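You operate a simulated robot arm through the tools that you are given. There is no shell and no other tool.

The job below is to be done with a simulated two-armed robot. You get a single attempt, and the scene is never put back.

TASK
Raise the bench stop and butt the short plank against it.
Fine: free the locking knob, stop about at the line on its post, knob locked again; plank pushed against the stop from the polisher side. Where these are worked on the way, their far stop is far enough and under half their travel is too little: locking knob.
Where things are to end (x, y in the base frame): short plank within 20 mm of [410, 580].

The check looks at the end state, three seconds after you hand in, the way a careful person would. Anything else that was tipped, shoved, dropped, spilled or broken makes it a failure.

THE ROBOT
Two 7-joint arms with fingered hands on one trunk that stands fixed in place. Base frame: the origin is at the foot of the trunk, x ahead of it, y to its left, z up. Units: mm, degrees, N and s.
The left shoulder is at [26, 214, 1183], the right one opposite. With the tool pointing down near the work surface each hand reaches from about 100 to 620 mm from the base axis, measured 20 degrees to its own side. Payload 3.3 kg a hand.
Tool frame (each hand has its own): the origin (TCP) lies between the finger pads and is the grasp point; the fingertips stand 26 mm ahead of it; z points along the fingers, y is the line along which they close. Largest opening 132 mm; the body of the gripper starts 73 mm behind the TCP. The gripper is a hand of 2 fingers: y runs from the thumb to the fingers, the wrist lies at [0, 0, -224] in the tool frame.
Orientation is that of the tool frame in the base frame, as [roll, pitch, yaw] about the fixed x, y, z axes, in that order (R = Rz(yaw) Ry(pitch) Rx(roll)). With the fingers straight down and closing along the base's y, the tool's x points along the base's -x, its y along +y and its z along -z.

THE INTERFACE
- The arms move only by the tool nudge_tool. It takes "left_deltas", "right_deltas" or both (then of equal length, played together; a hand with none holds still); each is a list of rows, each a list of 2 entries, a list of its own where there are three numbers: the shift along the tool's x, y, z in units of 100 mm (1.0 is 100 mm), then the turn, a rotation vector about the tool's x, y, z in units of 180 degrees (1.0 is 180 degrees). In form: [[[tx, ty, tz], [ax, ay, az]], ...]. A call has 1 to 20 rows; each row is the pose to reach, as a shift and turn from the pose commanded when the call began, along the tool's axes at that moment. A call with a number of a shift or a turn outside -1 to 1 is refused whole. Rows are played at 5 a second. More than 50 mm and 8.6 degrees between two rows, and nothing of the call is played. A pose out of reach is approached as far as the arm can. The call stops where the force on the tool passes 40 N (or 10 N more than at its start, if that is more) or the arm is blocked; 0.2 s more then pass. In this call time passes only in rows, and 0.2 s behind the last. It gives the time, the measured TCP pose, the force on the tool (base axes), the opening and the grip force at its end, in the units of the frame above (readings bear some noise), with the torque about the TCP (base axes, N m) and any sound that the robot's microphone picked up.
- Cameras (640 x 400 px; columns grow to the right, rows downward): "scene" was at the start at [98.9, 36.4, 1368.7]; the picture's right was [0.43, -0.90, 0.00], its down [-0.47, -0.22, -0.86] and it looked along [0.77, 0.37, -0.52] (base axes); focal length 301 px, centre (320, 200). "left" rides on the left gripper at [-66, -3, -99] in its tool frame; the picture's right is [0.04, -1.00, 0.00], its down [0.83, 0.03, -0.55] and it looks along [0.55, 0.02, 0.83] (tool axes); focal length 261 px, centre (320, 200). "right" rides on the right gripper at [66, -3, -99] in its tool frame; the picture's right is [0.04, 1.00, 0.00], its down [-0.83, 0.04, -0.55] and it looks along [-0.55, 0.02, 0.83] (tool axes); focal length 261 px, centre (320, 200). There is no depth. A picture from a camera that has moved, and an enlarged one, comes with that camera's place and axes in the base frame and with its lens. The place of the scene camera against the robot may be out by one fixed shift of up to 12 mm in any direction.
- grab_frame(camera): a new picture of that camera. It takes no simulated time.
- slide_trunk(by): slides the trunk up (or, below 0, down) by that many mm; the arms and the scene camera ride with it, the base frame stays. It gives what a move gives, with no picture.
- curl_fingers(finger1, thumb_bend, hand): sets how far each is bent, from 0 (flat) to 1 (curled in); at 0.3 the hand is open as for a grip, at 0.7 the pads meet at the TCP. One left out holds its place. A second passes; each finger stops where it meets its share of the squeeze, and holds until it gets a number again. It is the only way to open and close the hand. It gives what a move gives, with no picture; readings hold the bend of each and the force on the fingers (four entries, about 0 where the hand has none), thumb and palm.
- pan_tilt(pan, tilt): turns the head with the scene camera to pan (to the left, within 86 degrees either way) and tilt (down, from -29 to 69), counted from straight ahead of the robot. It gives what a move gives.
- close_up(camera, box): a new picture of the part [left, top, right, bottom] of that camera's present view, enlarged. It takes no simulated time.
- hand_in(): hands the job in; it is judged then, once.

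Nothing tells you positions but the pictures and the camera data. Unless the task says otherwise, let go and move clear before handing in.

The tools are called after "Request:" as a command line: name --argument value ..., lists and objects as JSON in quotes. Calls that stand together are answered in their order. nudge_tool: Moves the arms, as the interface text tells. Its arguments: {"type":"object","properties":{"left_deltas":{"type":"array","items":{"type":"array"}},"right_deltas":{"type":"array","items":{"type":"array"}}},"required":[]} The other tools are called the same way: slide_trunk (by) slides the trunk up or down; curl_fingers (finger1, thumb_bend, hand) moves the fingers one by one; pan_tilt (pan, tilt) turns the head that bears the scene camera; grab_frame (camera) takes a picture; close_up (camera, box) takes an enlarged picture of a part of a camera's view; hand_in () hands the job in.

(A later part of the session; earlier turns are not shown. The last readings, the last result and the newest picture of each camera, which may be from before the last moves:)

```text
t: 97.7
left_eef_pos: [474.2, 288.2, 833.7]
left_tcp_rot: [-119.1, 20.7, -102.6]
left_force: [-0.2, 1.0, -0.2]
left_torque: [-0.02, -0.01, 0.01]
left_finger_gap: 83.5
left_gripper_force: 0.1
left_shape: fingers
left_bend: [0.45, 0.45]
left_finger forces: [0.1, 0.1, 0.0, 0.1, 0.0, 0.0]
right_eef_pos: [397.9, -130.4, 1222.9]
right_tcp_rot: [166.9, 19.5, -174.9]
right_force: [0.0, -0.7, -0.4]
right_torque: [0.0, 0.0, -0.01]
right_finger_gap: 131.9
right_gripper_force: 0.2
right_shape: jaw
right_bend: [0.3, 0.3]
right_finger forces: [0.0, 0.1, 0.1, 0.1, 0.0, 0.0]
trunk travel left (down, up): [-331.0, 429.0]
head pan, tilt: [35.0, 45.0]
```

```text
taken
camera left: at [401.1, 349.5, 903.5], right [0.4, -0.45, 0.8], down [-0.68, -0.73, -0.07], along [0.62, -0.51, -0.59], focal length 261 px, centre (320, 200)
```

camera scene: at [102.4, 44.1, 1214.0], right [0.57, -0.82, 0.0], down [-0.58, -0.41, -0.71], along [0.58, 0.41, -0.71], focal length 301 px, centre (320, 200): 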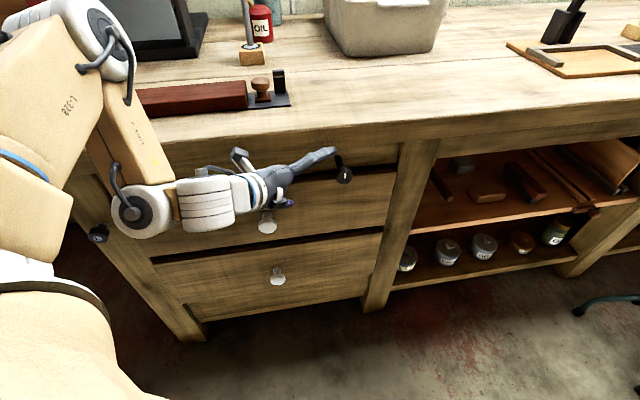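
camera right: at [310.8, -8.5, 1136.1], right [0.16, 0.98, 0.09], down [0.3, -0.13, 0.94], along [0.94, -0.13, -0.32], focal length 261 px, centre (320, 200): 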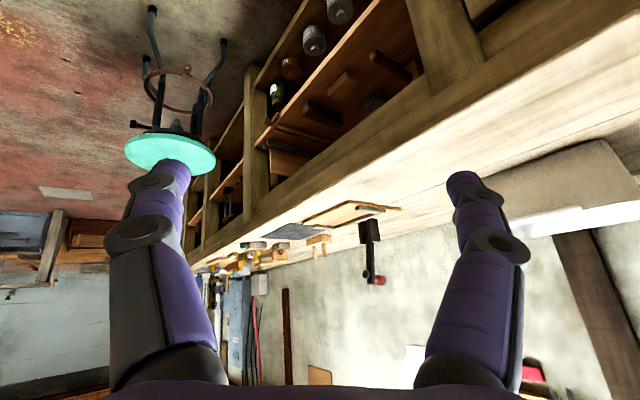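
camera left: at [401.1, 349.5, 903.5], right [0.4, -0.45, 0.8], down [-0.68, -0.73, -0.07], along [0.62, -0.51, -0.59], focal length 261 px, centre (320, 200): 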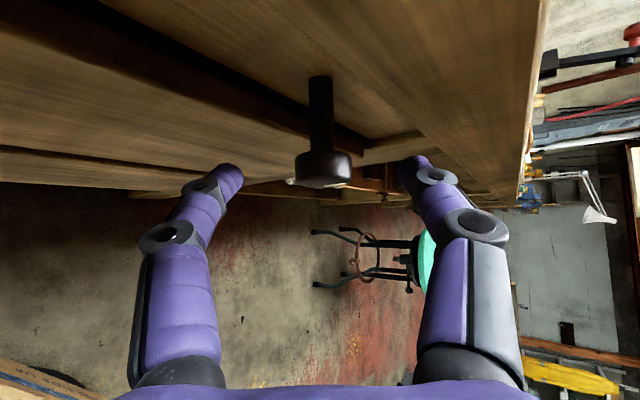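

The knob is centred between the fingers. I'll advance about 42 mm along the tool axis.

Request:
nudge_tool --left_deltas '[[[0, 0, 0.14], [0, 0, 0]], [[0.01, 0, 0.28], [0, 0, 0]], [[0.02, 0, 0.42], [0, 0, 0]]]'

Request:
grab_frame --camera "left"

Request:
close_up --camera "scene" --box '[240, 120, 400, 220]'

```text
t: 98.5
left_eef_pos: [513.6, 284.8, 815.1]
left_tcp_rot: [-119.2, 20.7, -102.7]
left_force: [1.1, 0.5, -0.9]
left_torque: [0.0, 0.0, -0.02]
left_finger_gap: 83.8
left_gripper_force: 0.2
left_shape: fingers
left_bend: [0.45, 0.45]
left_finger forces: [0.1, 0.0, 0.1, 0.0, 0.0, 0.0]
right_eef_pos: [397.7, -130.7, 1222.8]
right_tcp_rot: [167.0, 19.6, -174.9]
right_force: [-0.4, -0.7, 1.0]
right_torque: [-0.04, -0.02, 0.0]
right_finger_gap: 132.1
right_gripper_force: 0.0
right_shape: jaw
right_bend: [0.3, 0.3]
right_finger forces: [0.1, 0.0, 0.0, 0.0, 0.0, 0.1]
trunk travel left (down, up): [-331.0, 429.0]
head pan, tilt: [35.0, 45.0]
```

```text
taken
camera left: at [439.3, 346.5, 884.6], right [0.4, -0.44, 0.8], down [-0.68, -0.73, -0.07], along [0.62, -0.52, -0.59], focal length 261 px, centre (320, 200)
```

left: 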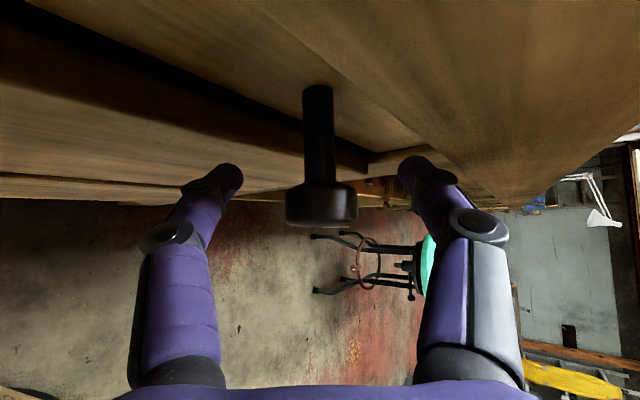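

```text
4.00 times, centred on (320, 170) of scene
camera zoom: at [103.0, 44.1, 1213.9], right [0.57, -0.82, 0.0], down [-0.58, -0.41, -0.71], along [0.58, 0.41, -0.71], focal length 1203 px, centre (320, 320)
```

zoom: 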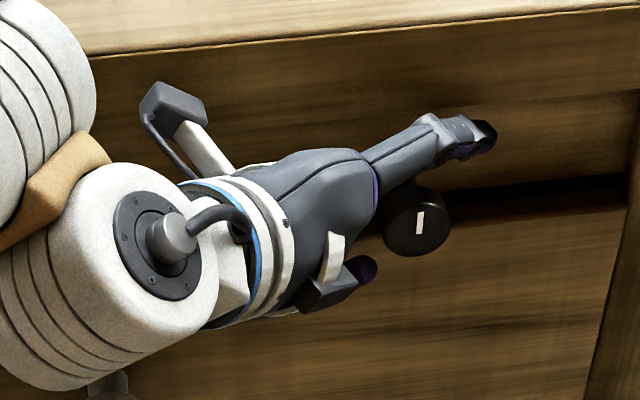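

The knob sits exactly at the grasp point between the fingers. I'll close on it.

Request:
curl_fingers --hand "left" --finger1 0.64 --thumb_bend 0.64

Request:
grab_frame --camera "left"

```text
t: 99.5
left_eef_pos: [511.7, 285.7, 814.2]
left_tcp_rot: [-119.2, 20.6, -102.6]
left_force: [0.5, -0.6, 0.9]
left_torque: [-0.04, 0.01, 0.02]
left_finger_gap: 23.0
left_gripper_force: 1.1
left_shape: fingers
left_bend: [0.64, 0.63]
left_finger forces: [0.2, 0.1, 0.0, 0.0, 2.3, 0.1]
right_eef_pos: [397.5, -130.1, 1222.2]
right_tcp_rot: [166.9, 19.6, -175.1]
right_force: [-0.6, -0.4, 0.4]
right_torque: [0.01, -0.02, -0.01]
right_finger_gap: 132.1
right_gripper_force: 0.0
right_shape: jaw
right_bend: [0.3, 0.3]
right_finger forces: [0.1, 0.1, 0.0, 0.0, 0.0, 0.1]
trunk travel left (down, up): [-331.0, 429.0]
head pan, tilt: [35.0, 45.0]
```

```text
taken
camera left: at [439.1, 346.4, 884.7], right [0.4, -0.45, 0.8], down [-0.68, -0.73, -0.07], along [0.62, -0.52, -0.59], focal length 261 px, centre (320, 200)
```

left: 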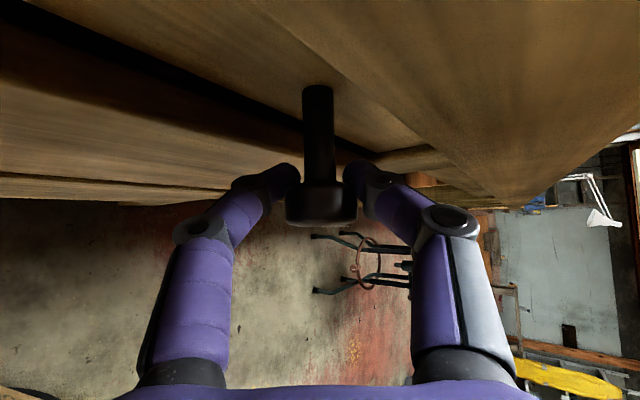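

The fingertips closed on or near the shaft behind the head. I'll open a bit, pull back about 14 mm and grip the head itself.

Request:
curl_fingers --hand "left" --finger1 0.52 --thumb_bend 0.52

Request:
nudge_tool --left_deltas '[[[0, 0, -0.14], [0, 0, 0]]]'

Request:
curl_fingers --hand "left" --finger1 0.64 --thumb_bend 0.64

Request:
grab_frame --camera "left"

Request:
close_up --camera "scene" --box '[280, 130, 400, 205]'

```text
t: 100.5
left_eef_pos: [511.6, 285.9, 814.4]
left_tcp_rot: [-119.2, 20.7, -102.7]
left_force: [0.1, 0.1, 0.3]
left_torque: [0.01, -0.03, -0.02]
left_finger_gap: 59.0
left_gripper_force: 0.0
left_shape: fingers
left_bend: [0.52, 0.52]
left_finger forces: [0.0, 0.0, 0.1, 0.1, 0.0, 0.0]
right_eef_pos: [398.2, -129.9, 1222.3]
right_tcp_rot: [166.8, 19.6, -174.9]
right_force: [0.1, -0.8, -0.4]
right_torque: [0.01, 0.01, 0.01]
right_finger_gap: 132.0
right_gripper_force: 0.0
right_shape: jaw
right_bend: [0.3, 0.3]
right_finger forces: [0.0, 0.0, 0.0, 0.0, 0.1, 0.0]
trunk travel left (down, up): [-331.0, 429.0]
head pan, tilt: [35.0, 45.0]
```

```text
t: 100.9
left_eef_pos: [499.6, 287.6, 819.9]
left_tcp_rot: [-119.2, 20.8, -102.7]
left_force: [-0.3, -0.6, -0.2]
left_torque: [0.02, 0.02, 0.03]
left_finger_gap: 59.0
left_gripper_force: 0.1
left_shape: fingers
left_bend: [0.52, 0.52]
left_finger forces: [0.0, 0.0, 0.1, 0.1, 0.0, 0.1]
right_eef_pos: [396.9, -129.4, 1223.1]
right_tcp_rot: [167.0, 19.6, -174.9]
right_force: [-0.3, -0.3, 0.0]
right_torque: [-0.01, -0.02, -0.02]
right_finger_gap: 131.9
right_gripper_force: 0.1
right_shape: jaw
right_bend: [0.3, 0.3]
right_finger forces: [0.0, 0.0, 0.0, 0.1, 0.0, 0.0]
trunk travel left (down, up): [-331.0, 429.0]
head pan, tilt: [35.0, 45.0]
```

```text
t: 101.9
left_eef_pos: [500.2, 287.4, 821.0]
left_tcp_rot: [-119.1, 20.7, -102.8]
left_force: [3.2, 0.7, 3.3]
left_torque: [-0.02, -0.08, 0.0]
left_finger_gap: 31.5
left_gripper_force: 4.1
left_shape: fingers
left_bend: [0.61, 0.62]
left_finger forces: [1.8, 0.0, 0.0, 0.1, 5.9, 0.0]
right_eef_pos: [397.8, -130.7, 1221.8]
right_tcp_rot: [166.9, 19.6, -175.1]
right_force: [-0.3, -0.5, 0.5]
right_torque: [0.0, 0.0, 0.0]
right_finger_gap: 131.9
right_gripper_force: 0.1
right_shape: jaw
right_bend: [0.3, 0.3]
right_finger forces: [0.0, 0.0, 0.0, 0.0, 0.0, 0.1]
trunk travel left (down, up): [-331.0, 429.0]
head pan, tilt: [35.0, 45.0]
```

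```text
taken
camera left: at [426.3, 348.2, 890.2], right [0.4, -0.44, 0.8], down [-0.68, -0.73, -0.07], along [0.62, -0.52, -0.59], focal length 261 px, centre (320, 200)
```

left: 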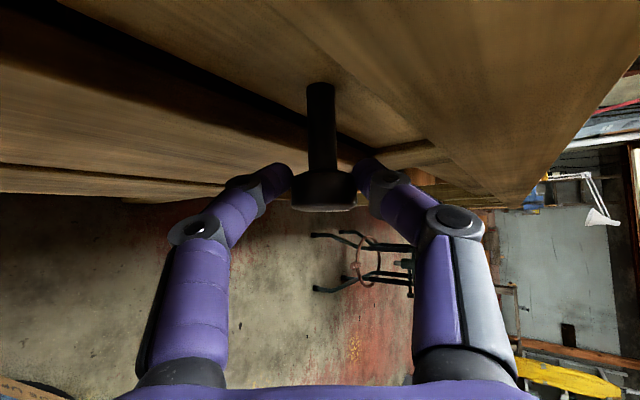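

```text
5.33 times, centred on (340, 168) of scene
camera zoom: at [102.9, 43.9, 1213.9], right [0.57, -0.82, 0.0], down [-0.58, -0.41, -0.71], along [0.58, 0.41, -0.71], focal length 1604 px, centre (213, 373)
```

zoom: 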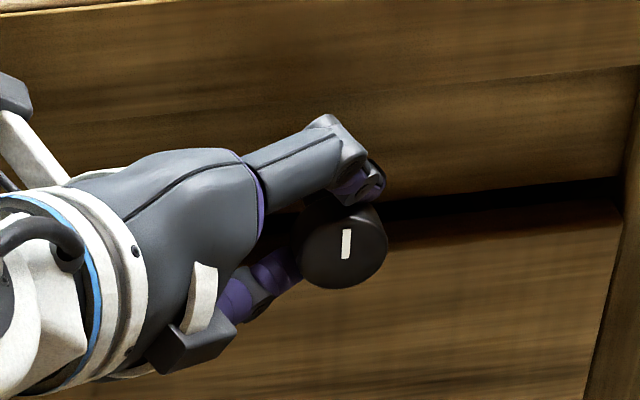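

The grip is off the knob's centre because I pulled back along the tool axis instead of the knob's axis. I'll open slightly, correct by about 11 mm and 9 mm, and regrip.

Request:
curl_fingers --hand "left" --finger1 0.52 --thumb_bend 0.52

Request:
nudge_tool --left_deltas '[[[0.1, 0, 0.09], [0, 0, 0]]]'

Request:
curl_fingers --hand "left" --finger1 0.66 --thumb_bend 0.66

Request:
grab_frame --camera "left"

Request:
close_up --camera "scene" --box '[280, 130, 400, 205]'

```text
t: 102.9
left_eef_pos: [498.3, 287.9, 818.8]
left_tcp_rot: [-119.2, 20.7, -102.6]
left_force: [-0.3, -0.9, -0.3]
left_torque: [-0.01, 0.01, 0.0]
left_finger_gap: 58.9
left_gripper_force: 0.0
left_shape: fingers
left_bend: [0.52, 0.52]
left_finger forces: [0.0, 0.0, 0.0, 0.0, 0.0, 0.1]
right_eef_pos: [398.9, -131.0, 1223.0]
right_tcp_rot: [166.9, 19.7, -175.0]
right_force: [-1.1, 0.2, 0.4]
right_torque: [0.0, -0.01, 0.03]
right_finger_gap: 132.0
right_gripper_force: 0.0
right_shape: jaw
right_bend: [0.3, 0.3]
right_finger forces: [0.1, 0.0, 0.1, 0.0, 0.0, 0.1]
trunk travel left (down, up): [-331.0, 429.0]
head pan, tilt: [35.0, 45.0]
```

```text
t: 103.3
left_eef_pos: [506.8, 277.1, 811.9]
left_tcp_rot: [-119.4, 20.6, -102.7]
left_force: [-0.9, 0.1, 0.2]
left_torque: [-0.02, 0.05, 0.0]
left_finger_gap: 59.1
left_gripper_force: 0.0
left_shape: fingers
left_bend: [0.52, 0.52]
left_finger forces: [0.1, 0.0, 0.0, 0.0, 0.0, 0.0]
right_eef_pos: [398.4, -130.6, 1222.8]
right_tcp_rot: [166.9, 19.6, -175.0]
right_force: [-0.3, 0.1, 0.4]
right_torque: [0.01, -0.01, -0.02]
right_finger_gap: 132.0
right_gripper_force: 0.2
right_shape: jaw
right_bend: [0.3, 0.3]
right_finger forces: [0.0, 0.1, 0.0, 0.0, 0.0, 0.0]
trunk travel left (down, up): [-331.0, 429.0]
head pan, tilt: [35.0, 45.0]
```

```text
t: 104.3
left_eef_pos: [506.8, 276.3, 812.0]
left_tcp_rot: [-119.1, 20.7, -102.6]
left_force: [3.1, -2.4, 1.3]
left_torque: [-0.03, -0.05, -0.02]
left_finger_gap: 29.8
left_gripper_force: 4.3
left_shape: fingers
left_bend: [0.62, 0.63]
left_finger forces: [3.1, 0.1, 0.0, 0.0, 6.6, 0.0]
right_eef_pos: [399.0, -130.7, 1223.5]
right_tcp_rot: [166.9, 19.7, -175.0]
right_force: [0.0, 0.6, -0.1]
right_torque: [-0.05, 0.0, 0.02]
right_finger_gap: 132.0
right_gripper_force: 0.1
right_shape: jaw
right_bend: [0.3, 0.3]
right_finger forces: [0.0, 0.1, 0.1, 0.1, 0.1, 0.0]
trunk travel left (down, up): [-331.0, 429.0]
head pan, tilt: [35.0, 45.0]
```

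```text
taken
camera left: at [433.2, 338.1, 882.6], right [0.4, -0.45, 0.8], down [-0.68, -0.73, -0.07], along [0.62, -0.52, -0.59], focal length 261 px, centre (320, 200)
```

left: 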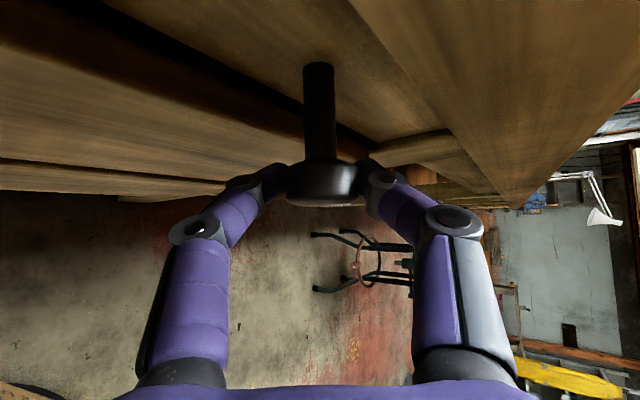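

```text
5.33 times, centred on (340, 168) of scene
camera zoom: at [103.1, 43.7, 1213.9], right [0.57, -0.82, 0.0], down [-0.58, -0.41, -0.71], along [0.58, 0.41, -0.71], focal length 1604 px, centre (213, 373)
```

zoom: 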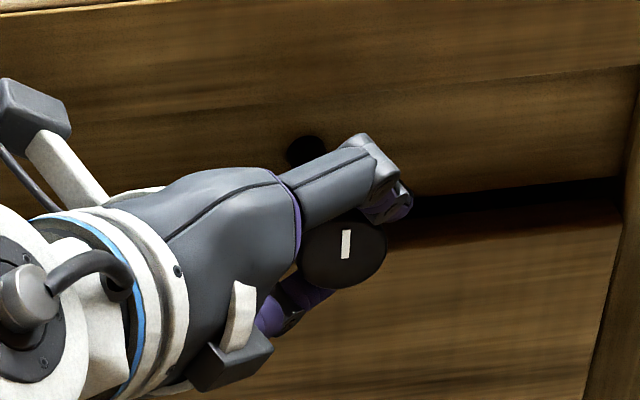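

Both fingertips now hold the rim near its centre line. I'll try turning counter-clockwise (loosening) by 16° about the knob's axis and read the torque.

Request:
nudge_tool --left_deltas '[[[0, 0, 0], [0.0175, 0, -0.0137]], [[0, 0, 0], [0.0349, 0, -0.0274]], [[0, 0, 0], [0.0524, 0, -0.0411]], [[0, 0, 0], [0.0698, 0, -0.0548]]]'

Request:
close_up --camera "scene" --box '[280, 130, 400, 205]'

```text
t: 105.3
left_eef_pos: [502.3, 298.6, 854.7]
left_tcp_rot: [-106.1, 11.8, -99.5]
left_force: [-10.3, -13.2, -6.9]
left_torque: [0.12, 0.03, -0.22]
left_finger_gap: 6.0
left_gripper_force: 9.0
left_shape: fingers
left_bend: [0.66, 0.72]
left_finger forces: [0.1, 0.1, 0.0, 0.1, 18.5, 0.0]
left hand out of reach, approached as far as the arm can: row 1, 2, 3, 4
right_eef_pos: [397.0, -132.5, 1222.5]
right_tcp_rot: [166.8, 19.6, -175.1]
right_force: [-0.3, -0.6, 0.2]
right_torque: [0.02, 0.05, 0.03]
right_finger_gap: 132.0
right_gripper_force: 0.1
right_shape: jaw
right_bend: [0.3, 0.3]
right_finger forces: [0.0, 0.0, 0.0, 0.0, 0.1, 0.0]
trunk travel left (down, up): [-331.0, 429.0]
head pan, tilt: [35.0, 45.0]
```

```text
5.33 times, centred on (340, 168) of scene
camera zoom: at [102.7, 41.7, 1213.9], right [0.57, -0.82, 0.0], down [-0.58, -0.4, -0.71], along [0.58, 0.41, -0.71], focal length 1604 px, centre (213, 373)
```

zoom: 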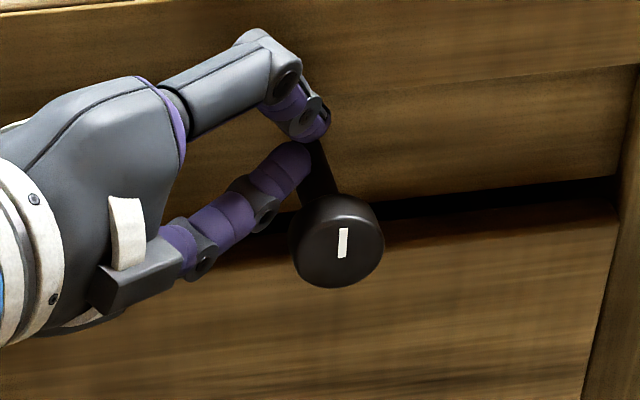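

The arm hit its limit and the hand slipped upward off the head. I'll open right away, then lower the trunk so the arm has room for this turn.

Request:
curl_fingers --hand "left" --finger1 0.45 --thumb_bend 0.45

Request:
grab_frame --camera "left"

```text
t: 105.9
left_eef_pos: [497.7, 299.4, 848.4]
left_tcp_rot: [-107.1, 11.9, -100.0]
left_force: [-24.3, -16.1, -19.9]
left_torque: [0.31, 0.1, -0.5]
left_finger_gap: 50.6
left_gripper_force: 17.6
left_shape: fingers
left_bend: [0.45, 0.59]
left_finger forces: [0.0, 0.0, 0.1, 0.1, 35.5, 0.1]
right_eef_pos: [396.4, -130.6, 1222.6]
right_tcp_rot: [167.0, 19.7, -175.0]
right_force: [0.7, 0.2, 0.3]
right_torque: [0.02, 0.0, -0.02]
right_finger_gap: 131.8
right_gripper_force: 0.0
right_shape: jaw
right_bend: [0.3, 0.3]
right_finger forces: [0.0, 0.1, 0.0, 0.0, 0.1, 0.0]
trunk travel left (down, up): [-331.0, 429.0]
head pan, tilt: [35.0, 45.0]
stopped (left hand): the force on the tool passed its limit at 41 N (the readings are from after the stop); the commanded pose is now the measured one
```

```text
taken
camera left: at [415.6, 371.0, 893.1], right [0.25, -0.28, 0.93], down [-0.68, -0.73, -0.04], along [0.69, -0.62, -0.37], focal length 261 px, centre (320, 200)
```

left: 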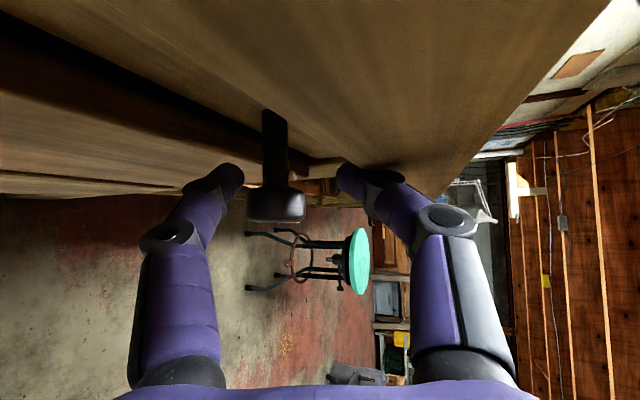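

The thumb, now the upper digit, is pressing up against the bench overhang. I'll close it slightly to relieve that, then back the hand straight out.

Request:
curl_fingers --hand "left" --finger1 0.45 --thumb_bend 0.66

Request:
nudge_tool --left_deltas '[[[0.07, 0, -0.14], [0, 0, 0]], [[0.14, 0, -0.28], [0, 0, 0]], [[0.21, 0, -0.42], [0, 0, 0]], [[0.28, 0, -0.56], [0, 0, 0]]]'

Request:
grab_frame --camera "scene"

```text
t: 106.9
left_eef_pos: [501.8, 298.5, 853.1]
left_tcp_rot: [-106.4, 11.8, -99.6]
left_force: [-8.0, -16.4, -5.9]
left_torque: [0.22, 0.02, -0.3]
left_finger_gap: 42.2
left_gripper_force: 8.7
left_shape: fingers
left_bend: [0.45, 0.69]
left_finger forces: [0.0, 0.0, 0.0, 0.0, 17.8, 0.0]
right_eef_pos: [397.1, -132.9, 1223.4]
right_tcp_rot: [166.9, 19.6, -175.0]
right_force: [0.7, 0.5, 0.3]
right_torque: [0.0, 0.0, -0.01]
right_finger_gap: 131.9
right_gripper_force: 0.1
right_shape: jaw
right_bend: [0.3, 0.3]
right_finger forces: [0.0, 0.0, 0.0, 0.1, 0.0, 0.0]
trunk travel left (down, up): [-331.0, 429.0]
head pan, tilt: [35.0, 45.0]
```

```text
t: 107.9
left_eef_pos: [477.1, 301.5, 876.7]
left_tcp_rot: [-106.6, 11.6, -99.6]
left_force: [-0.4, -0.8, -0.2]
left_torque: [0.01, -0.02, -0.01]
left_finger_gap: 48.1
left_gripper_force: 0.1
left_shape: fingers
left_bend: [0.45, 0.66]
left_finger forces: [0.0, 0.0, 0.0, 0.0, 0.0, 0.0]
left hand out of reach, approached as far as the arm can: row 1, 2, 3, 4
right_eef_pos: [398.5, -131.9, 1222.4]
right_tcp_rot: [167.0, 19.6, -175.0]
right_force: [-0.1, -0.1, -0.3]
right_torque: [0.0, 0.0, 0.0]
right_finger_gap: 132.2
right_gripper_force: 0.0
right_shape: jaw
right_bend: [0.3, 0.3]
right_finger forces: [0.0, 0.1, 0.0, 0.0, 0.0, 0.0]
trunk travel left (down, up): [-331.0, 429.0]
head pan, tilt: [35.0, 45.0]
```

```text
taken
camera scene: at [103.0, 44.1, 1213.9], right [0.57, -0.82, 0.0], down [-0.58, -0.41, -0.71], along [0.58, 0.41, -0.71], focal length 301 px, centre (320, 200)
```

scene: 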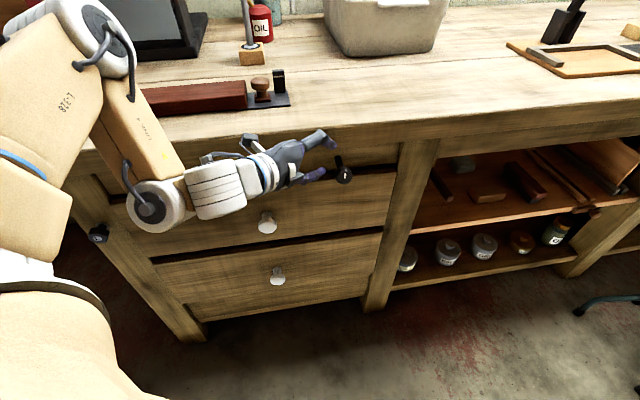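

The hand is free and nothing moved. I'll lower the trunk so the arm works with its wrist higher relative to the shoulder, which it prefers.

Request:
slide_trunk --by -100

Request:
curl_fingers --hand "left" --finger1 0.5 --thumb_bend 0.5

Request:
grab_frame --camera "left"

Request:
grab_frame --camera "scene"

```text
t: 109.2
left_eef_pos: [477.1, 301.6, 773.5]
left_tcp_rot: [-107.6, 11.3, -99.9]
left_force: [0.6, -0.2, 0.2]
left_torque: [0.0, -0.01, 0.03]
left_finger_gap: 48.4
left_gripper_force: 0.0
left_shape: fingers
left_bend: [0.45, 0.66]
left_finger forces: [0.0, 0.0, 0.0, 0.0, 0.0, 0.0]
right_eef_pos: [411.1, -130.5, 1110.9]
right_tcp_rot: [166.8, 17.4, -175.0]
right_force: [0.1, -0.4, -0.2]
right_torque: [0.01, 0.0, 0.02]
right_finger_gap: 131.8
right_gripper_force: 0.1
right_shape: jaw
right_bend: [0.3, 0.3]
right_finger forces: [0.0, 0.1, 0.0, 0.0, 0.0, 0.1]
trunk travel left (down, up): [-231.0, 529.0]
head pan, tilt: [35.0, 45.0]
```

```text
t: 110.2
left_eef_pos: [475.6, 303.3, 773.6]
left_tcp_rot: [-107.5, 11.3, -99.9]
left_force: [-9.8, 4.1, -7.8]
left_torque: [0.05, 0.04, -0.02]
left_finger_gap: 52.6
left_gripper_force: 6.5
left_shape: fingers
left_bend: [0.5, 0.55]
left_finger forces: [0.0, 0.0, 0.1, 0.1, 12.5, 0.0]
right_eef_pos: [410.3, -129.5, 1111.0]
right_tcp_rot: [166.9, 17.5, -175.0]
right_force: [-0.2, 0.7, 0.0]
right_torque: [0.0, -0.01, 0.01]
right_finger_gap: 132.1
right_gripper_force: 0.0
right_shape: jaw
right_bend: [0.3, 0.3]
right_finger forces: [0.1, 0.1, 0.0, 0.0, 0.0, 0.0]
trunk travel left (down, up): [-231.0, 529.0]
head pan, tilt: [35.0, 45.0]
```

```text
taken
camera left: at [393.7, 375.6, 818.3], right [0.26, -0.28, 0.93], down [-0.67, -0.74, -0.03], along [0.69, -0.62, -0.38], focal length 261 px, centre (320, 200)
```

left: 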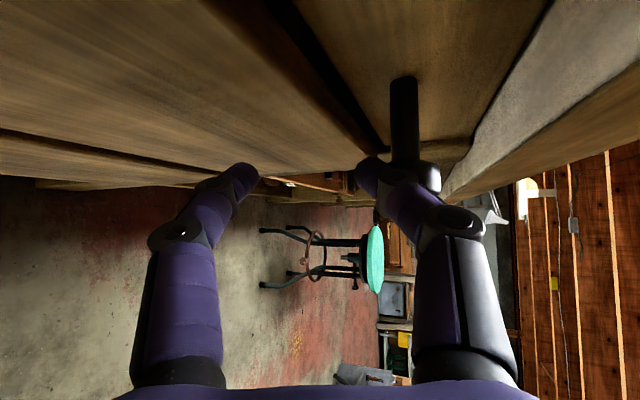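

```text
taken
camera scene: at [125.3, 44.7, 1112.2], right [0.57, -0.82, 0.0], down [-0.58, -0.41, -0.71], along [0.58, 0.41, -0.71], focal length 301 px, centre (320, 200)
```

scene: 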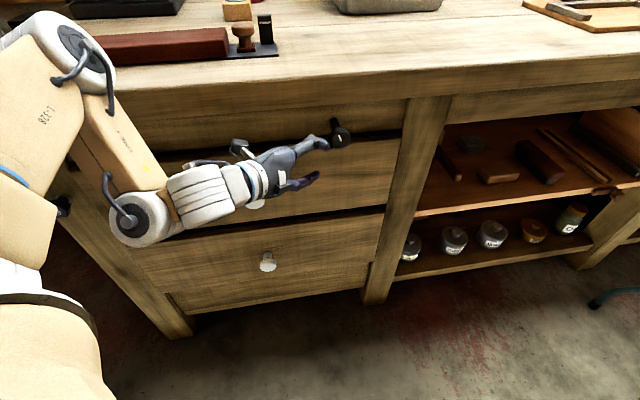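

The thumb is touching the knob from below. I'll close it again and back away along the knob axis.

Request:
curl_fingers --hand "left" --thumb_bend 0.66

Request:
nudge_tool --left_deltas '[[[0.16, 0, -0.12], [0, 0, 0]], [[0.32, 0, -0.24], [0, 0, 0]], [[0.48, 0, -0.36], [0, 0, 0]]]'

Request:
close_up --camera "scene" --box '[300, 100, 380, 150]'

```text
t: 111.2
left_eef_pos: [475.9, 302.5, 773.9]
left_tcp_rot: [-107.6, 11.4, -100.0]
left_force: [0.3, -0.2, 0.4]
left_torque: [-0.02, 0.01, 0.04]
left_finger_gap: 41.2
left_gripper_force: 0.1
left_shape: fingers
left_bend: [0.5, 0.66]
left_finger forces: [0.0, 0.0, 0.0, 0.0, 0.0, 0.0]
right_eef_pos: [410.9, -130.3, 1110.1]
right_tcp_rot: [166.8, 17.4, -174.9]
right_force: [0.5, 0.2, -0.3]
right_torque: [-0.02, 0.02, 0.0]
right_finger_gap: 132.0
right_gripper_force: 0.0
right_shape: jaw
right_bend: [0.3, 0.3]
right_finger forces: [0.1, 0.0, 0.0, 0.0, 0.0, 0.1]
trunk travel left (down, up): [-231.0, 529.0]
head pan, tilt: [35.0, 45.0]
```

```text
t: 112.0
left_eef_pos: [474.0, 296.5, 781.7]
left_tcp_rot: [-107.8, 11.3, -100.1]
left_force: [0.1, 0.6, 0.9]
left_torque: [-0.02, -0.02, 0.03]
left_finger_gap: 40.9
left_gripper_force: 0.0
left_shape: fingers
left_bend: [0.5, 0.66]
left_finger forces: [0.1, 0.0, 0.1, 0.0, 0.0, 0.0]
left hand out of reach, approached as far as the arm can: row 1, 2, 3
right_eef_pos: [410.7, -130.3, 1110.5]
right_tcp_rot: [166.8, 17.4, -175.0]
right_force: [-0.1, -0.2, -0.8]
right_torque: [0.0, -0.02, 0.01]
right_finger_gap: 131.8
right_gripper_force: 0.0
right_shape: jaw
right_bend: [0.3, 0.3]
right_finger forces: [0.0, 0.0, 0.0, 0.1, 0.1, 0.0]
trunk travel left (down, up): [-231.0, 529.0]
head pan, tilt: [35.0, 45.0]
```

```text
8.00 times, centred on (340, 125) of scene
camera zoom: at [125.7, 44.0, 1112.2], right [0.57, -0.82, 0.0], down [-0.58, -0.41, -0.71], along [0.58, 0.41, -0.71], focal length 2406 px, centre (160, 800)
```

zoom: 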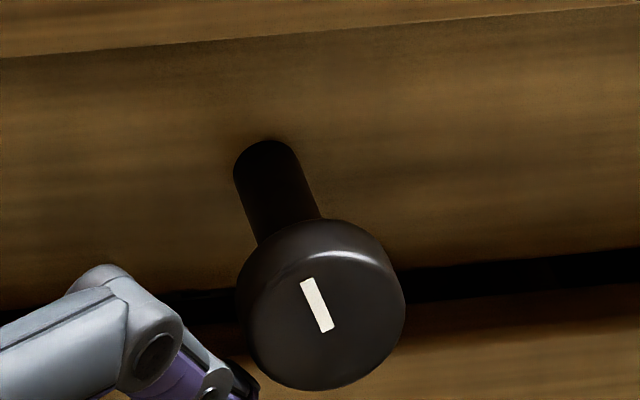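

The white mark shows the knob is now turned about 25° counter-clockwise, so it turns easily that way. I'll reset in front of it, slightly higher, and take a proper grip.

Request:
slide_trunk --by -1

Request:
nudge_tool --left_deltas '[[[0.02, -0.14, -0.07], [0, 0, 0]], [[0.05, -0.28, -0.15], [0, 0, 0]], [[0.07, -0.42, -0.22], [0, 0, 0]]]'

Request:
grab_frame --camera "left"

```text
t: 112.5
left_eef_pos: [474.5, 298.2, 782.6]
left_tcp_rot: [-107.6, 11.4, -100.0]
left_force: [0.0, -1.6, -0.2]
left_torque: [-0.02, 0.01, 0.0]
left_finger_gap: 40.7
left_gripper_force: 0.0
left_shape: fingers
left_bend: [0.5, 0.66]
left_finger forces: [0.1, 0.0, 0.0, 0.0, 0.1, 0.0]
right_eef_pos: [411.8, -129.7, 1110.0]
right_tcp_rot: [166.9, 17.4, -174.9]
right_force: [0.9, 0.0, -0.2]
right_torque: [0.01, 0.02, -0.01]
right_finger_gap: 132.0
right_gripper_force: 0.0
right_shape: jaw
right_bend: [0.3, 0.3]
right_finger forces: [0.0, 0.1, 0.0, 0.0, 0.1, 0.0]
trunk travel left (down, up): [-230.0, 530.0]
head pan, tilt: [35.0, 45.0]
```

```text
t: 113.3
left_eef_pos: [484.1, 289.6, 823.0]
left_tcp_rot: [-107.5, 11.5, -99.6]
left_force: [-13.4, 16.5, -1.4]
left_torque: [0.13, 0.26, 0.06]
left_finger_gap: 24.4
left_gripper_force: 9.7
left_shape: fingers
left_bend: [0.5, 0.78]
left_finger forces: [0.0, 0.1, 0.1, 0.0, 19.4, 0.0]
left hand out of reach, approached as far as the arm can: row 1, 2, 3
right_eef_pos: [409.8, -129.1, 1110.3]
right_tcp_rot: [166.9, 17.4, -174.9]
right_force: [0.2, -0.5, 0.1]
right_torque: [-0.01, 0.0, 0.03]
right_finger_gap: 132.0
right_gripper_force: 0.2
right_shape: jaw
right_bend: [0.3, 0.3]
right_finger forces: [0.0, 0.0, 0.1, 0.0, 0.1, 0.0]
trunk travel left (down, up): [-230.0, 530.0]
head pan, tilt: [35.0, 45.0]
```

```text
taken
camera left: at [401.6, 362.7, 867.8], right [0.26, -0.28, 0.93], down [-0.67, -0.74, -0.03], along [0.7, -0.61, -0.38], focal length 261 px, centre (320, 200)
```

left: 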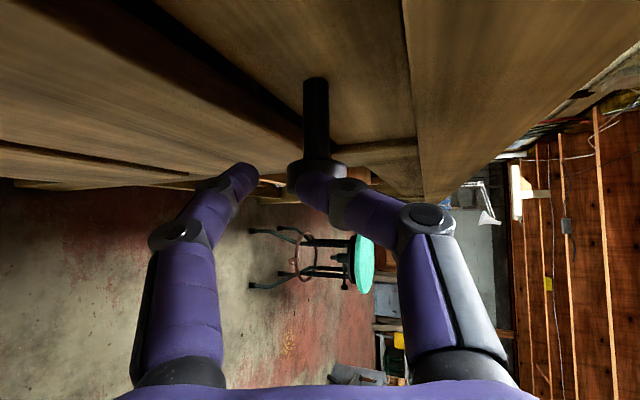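

The thumb tip is resting against the knob. I'll open the thumb past it and check.

Request:
curl_fingers --hand "left" --thumb_bend 0.48

Request:
grab_frame --camera "left"

Request:
close_up --camera "scene" --box '[270, 90, 390, 165]'

```text
t: 114.3
left_eef_pos: [485.4, 286.7, 822.5]
left_tcp_rot: [-107.6, 11.4, -100.0]
left_force: [-0.5, -0.2, -0.3]
left_torque: [0.01, 0.03, -0.03]
left_finger_gap: 69.8
left_gripper_force: 0.1
left_shape: fingers
left_bend: [0.5, 0.48]
left_finger forces: [0.0, 0.0, 0.0, 0.0, 0.1, 0.1]
right_eef_pos: [411.3, -130.2, 1110.1]
right_tcp_rot: [166.9, 17.4, -175.0]
right_force: [-1.0, -0.2, -0.1]
right_torque: [-0.03, -0.03, 0.02]
right_finger_gap: 131.7
right_gripper_force: 0.1
right_shape: jaw
right_bend: [0.3, 0.3]
right_finger forces: [0.0, 0.0, 0.0, 0.0, 0.1, 0.0]
trunk travel left (down, up): [-230.0, 530.0]
head pan, tilt: [35.0, 45.0]
```

```text
taken
camera left: at [403.3, 359.9, 867.3], right [0.26, -0.28, 0.93], down [-0.68, -0.74, -0.03], along [0.69, -0.62, -0.38], focal length 261 px, centre (320, 200)
```

left: 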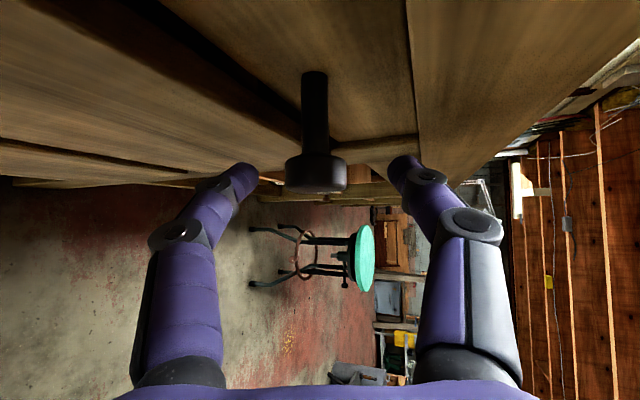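

```text
5.33 times, centred on (330, 128) of scene
camera zoom: at [126.0, 44.1, 1111.2], right [0.57, -0.82, 0.0], down [-0.58, -0.41, -0.71], along [0.58, 0.41, -0.71], focal length 1604 px, centre (267, 587)
```

zoom: 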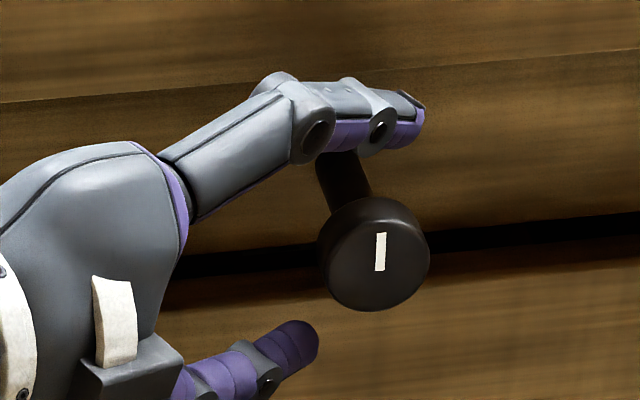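

The knob is properly between open fingers again, and the mark is back near vertical, so the knob turns freely both ways. I'll move in to grip it.

Request:
slide_trunk --by -1

Request:
nudge_tool --left_deltas '[[[0.04, 0.01, 0.12], [0, 0, 0]], [[0.08, 0.01, 0.23], [0, 0, 0]]]'

Request:
curl_fingers --hand "left" --finger1 0.66 --thumb_bend 0.66

Request:
grab_frame --camera "left"

Request:
close_up --camera "scene" --box '[270, 90, 390, 165]'

```text
t: 114.8
left_eef_pos: [485.1, 288.2, 821.3]
left_tcp_rot: [-107.6, 11.3, -100.0]
left_force: [-0.3, -0.9, -0.6]
left_torque: [-0.01, 0.01, 0.01]
left_finger_gap: 70.3
left_gripper_force: 0.0
left_shape: fingers
left_bend: [0.5, 0.48]
left_finger forces: [0.0, 0.1, 0.0, 0.1, 0.0, 0.1]
right_eef_pos: [411.7, -130.4, 1110.1]
right_tcp_rot: [166.9, 17.4, -175.0]
right_force: [-0.4, -0.7, 0.5]
right_torque: [0.02, 0.04, 0.02]
right_finger_gap: 132.2
right_gripper_force: 0.0
right_shape: jaw
right_bend: [0.3, 0.3]
right_finger forces: [0.1, 0.0, 0.1, 0.1, 0.1, 0.0]
trunk travel left (down, up): [-229.0, 531.0]
head pan, tilt: [35.0, 45.0]
```

```text
t: 115.4
left_eef_pos: [504.8, 278.7, 811.9]
left_tcp_rot: [-107.6, 11.4, -99.9]
left_force: [-0.6, 0.1, 0.1]
left_torque: [0.0, -0.04, 0.01]
left_finger_gap: 70.0
left_gripper_force: 0.1
left_shape: fingers
left_bend: [0.5, 0.48]
left_finger forces: [0.1, 0.0, 0.0, 0.1, 0.0, 0.1]
right_eef_pos: [412.4, -130.6, 1108.4]
right_tcp_rot: [167.0, 17.4, -175.1]
right_force: [-0.5, 0.5, 0.2]
right_torque: [0.0, 0.02, -0.04]
right_finger_gap: 131.9
right_gripper_force: 0.0
right_shape: jaw
right_bend: [0.3, 0.3]
right_finger forces: [0.1, 0.1, 0.0, 0.0, 0.1, 0.1]
trunk travel left (down, up): [-229.0, 531.0]
head pan, tilt: [35.0, 45.0]
```

```text
t: 116.4
left_eef_pos: [505.6, 277.3, 812.5]
left_tcp_rot: [-107.7, 11.4, -100.0]
left_force: [2.5, -0.7, 0.7]
left_torque: [-0.01, -0.01, -0.03]
left_finger_gap: 30.2
left_gripper_force: 5.3
left_shape: fingers
left_bend: [0.61, 0.63]
left_finger forces: [4.3, 0.1, 0.1, 0.0, 5.5, 0.0]
right_eef_pos: [410.8, -130.1, 1109.4]
right_tcp_rot: [166.9, 17.4, -175.1]
right_force: [0.9, 0.0, 0.2]
right_torque: [0.02, 0.02, 0.01]
right_finger_gap: 132.2
right_gripper_force: 0.0
right_shape: jaw
right_bend: [0.3, 0.3]
right_finger forces: [0.0, 0.1, 0.0, 0.0, 0.0, 0.0]
trunk travel left (down, up): [-229.0, 531.0]
head pan, tilt: [35.0, 45.0]
```

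```text
taken
camera left: at [422.9, 350.5, 856.8], right [0.26, -0.28, 0.93], down [-0.68, -0.74, -0.03], along [0.69, -0.62, -0.38], focal length 261 px, centre (320, 200)
```

left: 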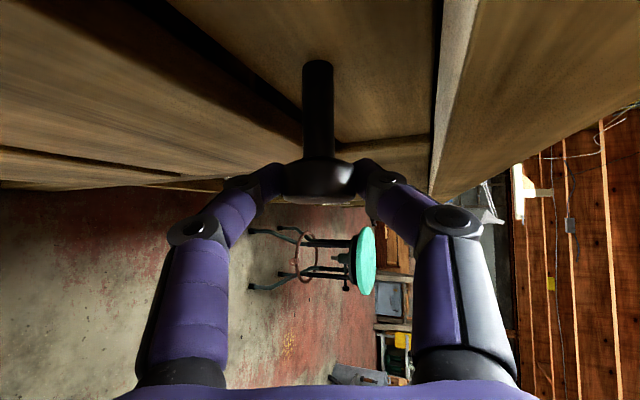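

```text
5.33 times, centred on (330, 128) of scene
camera zoom: at [126.5, 44.0, 1110.2], right [0.57, -0.82, 0.0], down [-0.58, -0.41, -0.71], along [0.58, 0.41, -0.71], focal length 1604 px, centre (267, 587)
```

zoom: 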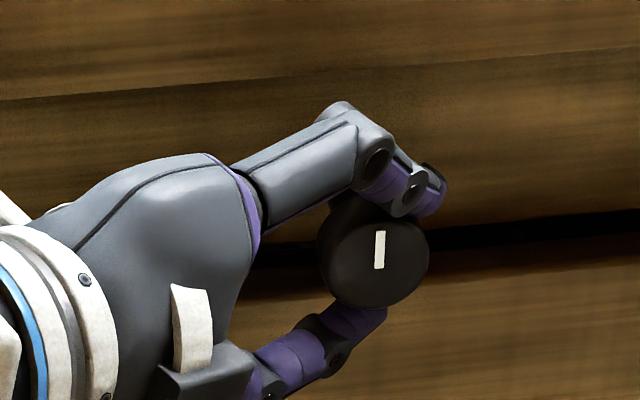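

This is a good, balanced grip on the head. I'll turn counter-clockwise in small steps and watch for reach limits.

Request:
nudge_tool --left_deltas '[[[0, 0, 0], [0.0267, 0.0007, -0.02]], [[0, 0, 0], [0.0533, 0.0013, -0.04]]]'

Request:
close_up --camera "scene" --box '[270, 90, 390, 165]'

```text
t: 117.0
left_eef_pos: [507.7, 268.7, 811.4]
left_tcp_rot: [-101.1, 5.4, -100.6]
left_force: [1.2, -7.6, -2.9]
left_torque: [-0.06, 0.09, -0.15]
left_finger_gap: 19.9
left_gripper_force: 3.5
left_shape: fingers
left_bend: [0.63, 0.65]
left_finger forces: [4.7, 0.1, 0.0, 0.0, 2.3, 0.0]
left hand out of reach, approached as far as the arm can: row 1, 2
right_eef_pos: [411.9, -131.0, 1108.4]
right_tcp_rot: [166.8, 17.3, -175.1]
right_force: [0.0, 0.8, -0.2]
right_torque: [-0.01, 0.02, 0.0]
right_finger_gap: 132.1
right_gripper_force: 0.1
right_shape: jaw
right_bend: [0.3, 0.3]
right_finger forces: [0.0, 0.1, 0.0, 0.1, 0.0, 0.0]
trunk travel left (down, up): [-229.0, 531.0]
head pan, tilt: [35.0, 45.0]
```

```text
5.33 times, centred on (330, 128) of scene
camera zoom: at [126.6, 43.5, 1110.1], right [0.57, -0.82, 0.0], down [-0.58, -0.41, -0.71], along [0.58, 0.41, -0.71], focal length 1604 px, centre (267, 587)
```

zoom: 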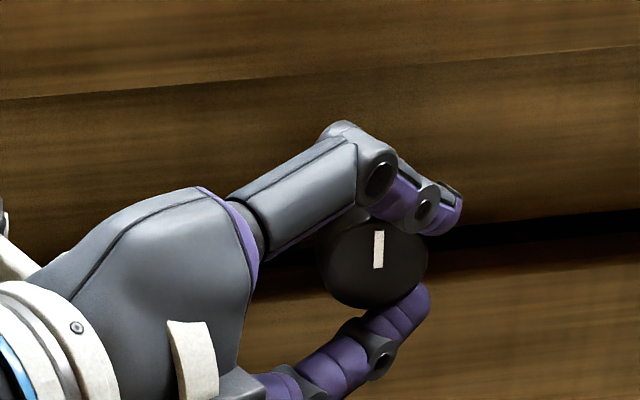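

The hand rolled but the knob didn't turn; the wrist roll seems to be at its limit in that direction. The knob turned easily by rubbing, so I'll press the thumb on top of the rim and drag the hand left, which turns it counter-clockwise. First I'll open and reset.

Request:
curl_fingers --hand "left" --finger1 0.45 --thumb_bend 0.48

Request:
slide_trunk --by -1

Request:
grab_frame --camera "left"

```text
t: 118.0
left_eef_pos: [507.4, 270.4, 811.4]
left_tcp_rot: [-100.9, 5.3, -100.3]
left_force: [-0.5, -0.6, -0.4]
left_torque: [0.0, -0.03, 0.02]
left_finger_gap: 77.5
left_gripper_force: 0.1
left_shape: fingers
left_bend: [0.45, 0.48]
left_finger forces: [0.0, 0.1, 0.0, 0.1, 0.0, 0.1]
right_eef_pos: [411.3, -130.4, 1110.0]
right_tcp_rot: [166.8, 17.4, -175.0]
right_force: [0.1, 0.5, 0.1]
right_torque: [0.03, 0.01, 0.05]
right_finger_gap: 132.1
right_gripper_force: 0.0
right_shape: jaw
right_bend: [0.3, 0.3]
right_finger forces: [0.0, 0.0, 0.0, 0.0, 0.0, 0.0]
trunk travel left (down, up): [-229.0, 531.0]
head pan, tilt: [35.0, 45.0]
```

```text
t: 118.5
left_eef_pos: [508.8, 269.8, 811.0]
left_tcp_rot: [-101.0, 5.3, -100.3]
left_force: [-0.4, -1.0, -0.4]
left_torque: [0.01, 0.0, -0.02]
left_finger_gap: 77.8
left_gripper_force: 0.1
left_shape: fingers
left_bend: [0.45, 0.48]
left_finger forces: [0.1, 0.0, 0.0, 0.0, 0.0, 0.0]
right_eef_pos: [412.5, -129.4, 1109.2]
right_tcp_rot: [166.9, 17.5, -175.0]
right_force: [-0.2, 1.1, 0.3]
right_torque: [0.0, 0.03, -0.01]
right_finger_gap: 132.0
right_gripper_force: 0.0
right_shape: jaw
right_bend: [0.3, 0.3]
right_finger forces: [0.0, 0.0, 0.0, 0.0, 0.0, 0.0]
trunk travel left (down, up): [-228.0, 532.0]
head pan, tilt: [35.0, 45.0]
```

```text
taken
camera left: at [424.7, 348.9, 838.3], right [0.16, -0.16, 0.97], down [-0.69, -0.72, -0.01], along [0.7, -0.67, -0.23], focal length 261 px, centre (320, 200)
```

left: 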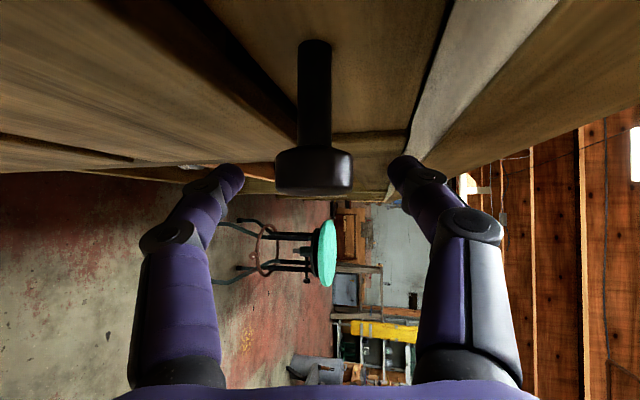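

The hand is stable with the fingertips level with the head. I'll push in 10 mm, then close only the thumb onto the top of the rim.

Request:
nudge_tool --left_deltas '[[[0, 0, 0.1], [0, 0, 0]]]'

Request:
curl_fingers --hand "left" --thumb_bend 0.68

Request:
close_up --camera "scene" --box '[270, 90, 390, 165]'

Request:
grab_frame --camera "left"

```text
t: 118.9
left_eef_pos: [518.1, 267.5, 809.2]
left_tcp_rot: [-100.9, 5.3, -100.4]
left_force: [-0.9, 0.1, 0.0]
left_torque: [0.04, -0.02, 0.03]
left_finger_gap: 78.0
left_gripper_force: 0.0
left_shape: fingers
left_bend: [0.45, 0.48]
left_finger forces: [0.0, 0.0, 0.0, 0.0, 0.0, 0.0]
right_eef_pos: [412.1, -130.9, 1109.7]
right_tcp_rot: [166.9, 17.4, -175.1]
right_force: [-0.3, 0.1, 0.6]
right_torque: [-0.04, 0.0, 0.01]
right_finger_gap: 132.0
right_gripper_force: 0.1
right_shape: jaw
right_bend: [0.3, 0.3]
right_finger forces: [0.0, 0.0, 0.0, 0.0, 0.0, 0.1]
trunk travel left (down, up): [-228.0, 532.0]
head pan, tilt: [35.0, 45.0]
```

```text
t: 119.9
left_eef_pos: [518.1, 268.0, 807.9]
left_tcp_rot: [-101.0, 5.3, -100.5]
left_force: [0.3, -0.3, 0.5]
left_torque: [0.0, 0.01, 0.01]
left_finger_gap: 46.7
left_gripper_force: 1.2
left_shape: fingers
left_bend: [0.45, 0.67]
left_finger forces: [0.0, 0.0, 0.1, 0.0, 1.4, 0.0]
right_eef_pos: [410.8, -129.7, 1107.6]
right_tcp_rot: [166.9, 17.4, -175.0]
right_force: [0.4, 0.2, 0.1]
right_torque: [-0.01, 0.01, -0.01]
right_finger_gap: 132.0
right_gripper_force: 0.1
right_shape: jaw
right_bend: [0.3, 0.3]
right_finger forces: [0.0, 0.0, 0.0, 0.0, 0.0, 0.0]
trunk travel left (down, up): [-228.0, 532.0]
head pan, tilt: [35.0, 45.0]
```

```text
5.33 times, centred on (330, 128) of scene
camera zoom: at [126.6, 44.0, 1109.2], right [0.57, -0.82, 0.0], down [-0.58, -0.41, -0.71], along [0.58, 0.41, -0.71], focal length 1604 px, centre (267, 587)
```

zoom: 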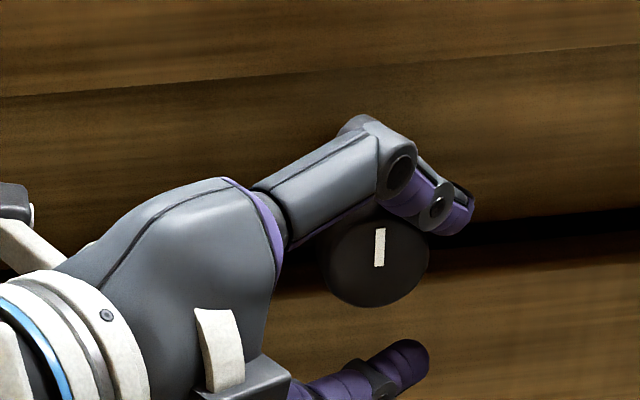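

```text
taken
camera left: at [434.4, 346.9, 836.0], right [0.16, -0.16, 0.97], down [-0.69, -0.72, -0.01], along [0.7, -0.67, -0.23], focal length 261 px, centre (320, 200)
```

left: 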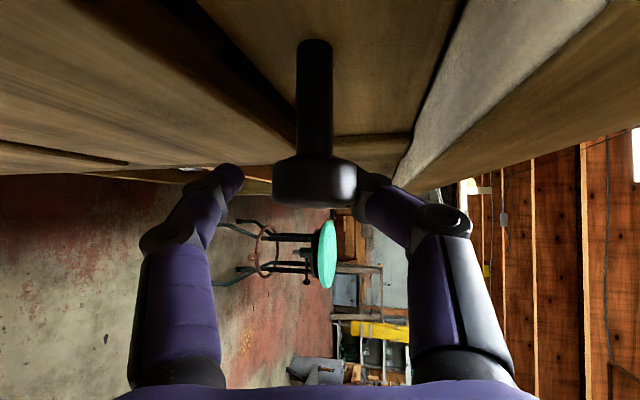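

The thumb is touching the top of the rim. I'll press more firmly and drag 30 mm to the left along the bench.

Request:
curl_fingers --hand "left" --thumb_bend 0.8

Request:
nudge_tool --left_deltas '[[[-0.043, 0.015, -0.06], [0, 0, 0]], [[-0.086, 0.031, -0.119], [0, 0, 0]], [[-0.128, 0.046, -0.179], [0, 0, 0]], [[-0.171, 0.062, -0.238], [0, 0, 0]]]'

Request:
close_up --camera "scene" --box '[270, 90, 390, 165]'

```text
t: 120.9
left_eef_pos: [519.1, 267.1, 808.4]
left_tcp_rot: [-100.9, 5.3, -100.4]
left_force: [15.7, -6.4, 12.2]
left_torque: [0.07, 0.03, -0.04]
left_finger_gap: 42.6
left_gripper_force: 9.7
left_shape: fingers
left_bend: [0.45, 0.71]
left_finger forces: [0.1, 0.0, 0.0, 0.0, 18.9, 0.0]
right_eef_pos: [411.6, -131.0, 1107.9]
right_tcp_rot: [166.8, 17.4, -175.0]
right_force: [0.5, 0.2, -0.1]
right_torque: [-0.03, 0.0, 0.01]
right_finger_gap: 131.8
right_gripper_force: 0.1
right_shape: jaw
right_bend: [0.3, 0.3]
right_finger forces: [0.0, 0.0, 0.0, 0.1, 0.0, 0.1]
trunk travel left (down, up): [-228.0, 532.0]
head pan, tilt: [35.0, 45.0]
```

```text
t: 121.9
left_eef_pos: [493.4, 288.1, 813.7]
left_tcp_rot: [-100.5, 5.3, -100.2]
left_force: [-10.0, -3.9, 30.5]
left_torque: [-0.16, -0.87, -0.09]
left_finger_gap: 54.1
left_gripper_force: 15.6
left_shape: fingers
left_bend: [0.45, 0.66]
left_finger forces: [0.0, 0.0, 0.0, 0.1, 31.8, 0.0]
right_eef_pos: [407.5, -131.1, 1108.9]
right_tcp_rot: [166.8, 17.6, -174.9]
right_force: [-0.1, 0.6, 0.2]
right_torque: [-0.01, -0.01, 0.0]
right_finger_gap: 132.5
right_gripper_force: 0.1
right_shape: jaw
right_bend: [0.3, 0.3]
right_finger forces: [0.1, 0.0, 0.0, 0.0, 0.0, 0.0]
trunk travel left (down, up): [-228.0, 532.0]
head pan, tilt: [35.0, 45.0]
```

```text
5.33 times, centred on (330, 128) of scene
camera zoom: at [122.9, 43.0, 1109.9], right [0.57, -0.82, 0.0], down [-0.58, -0.41, -0.71], along [0.58, 0.41, -0.7], focal length 1604 px, centre (267, 587)
```

zoom: 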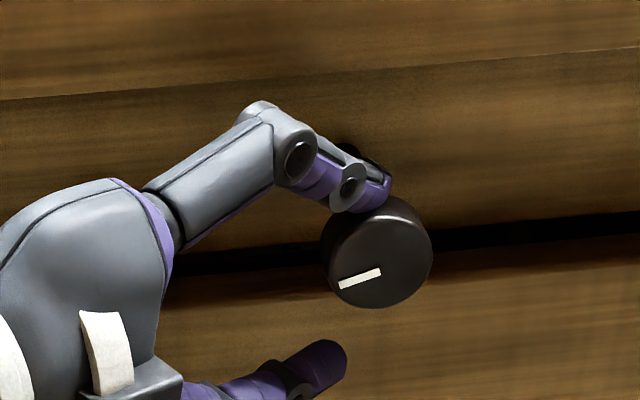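

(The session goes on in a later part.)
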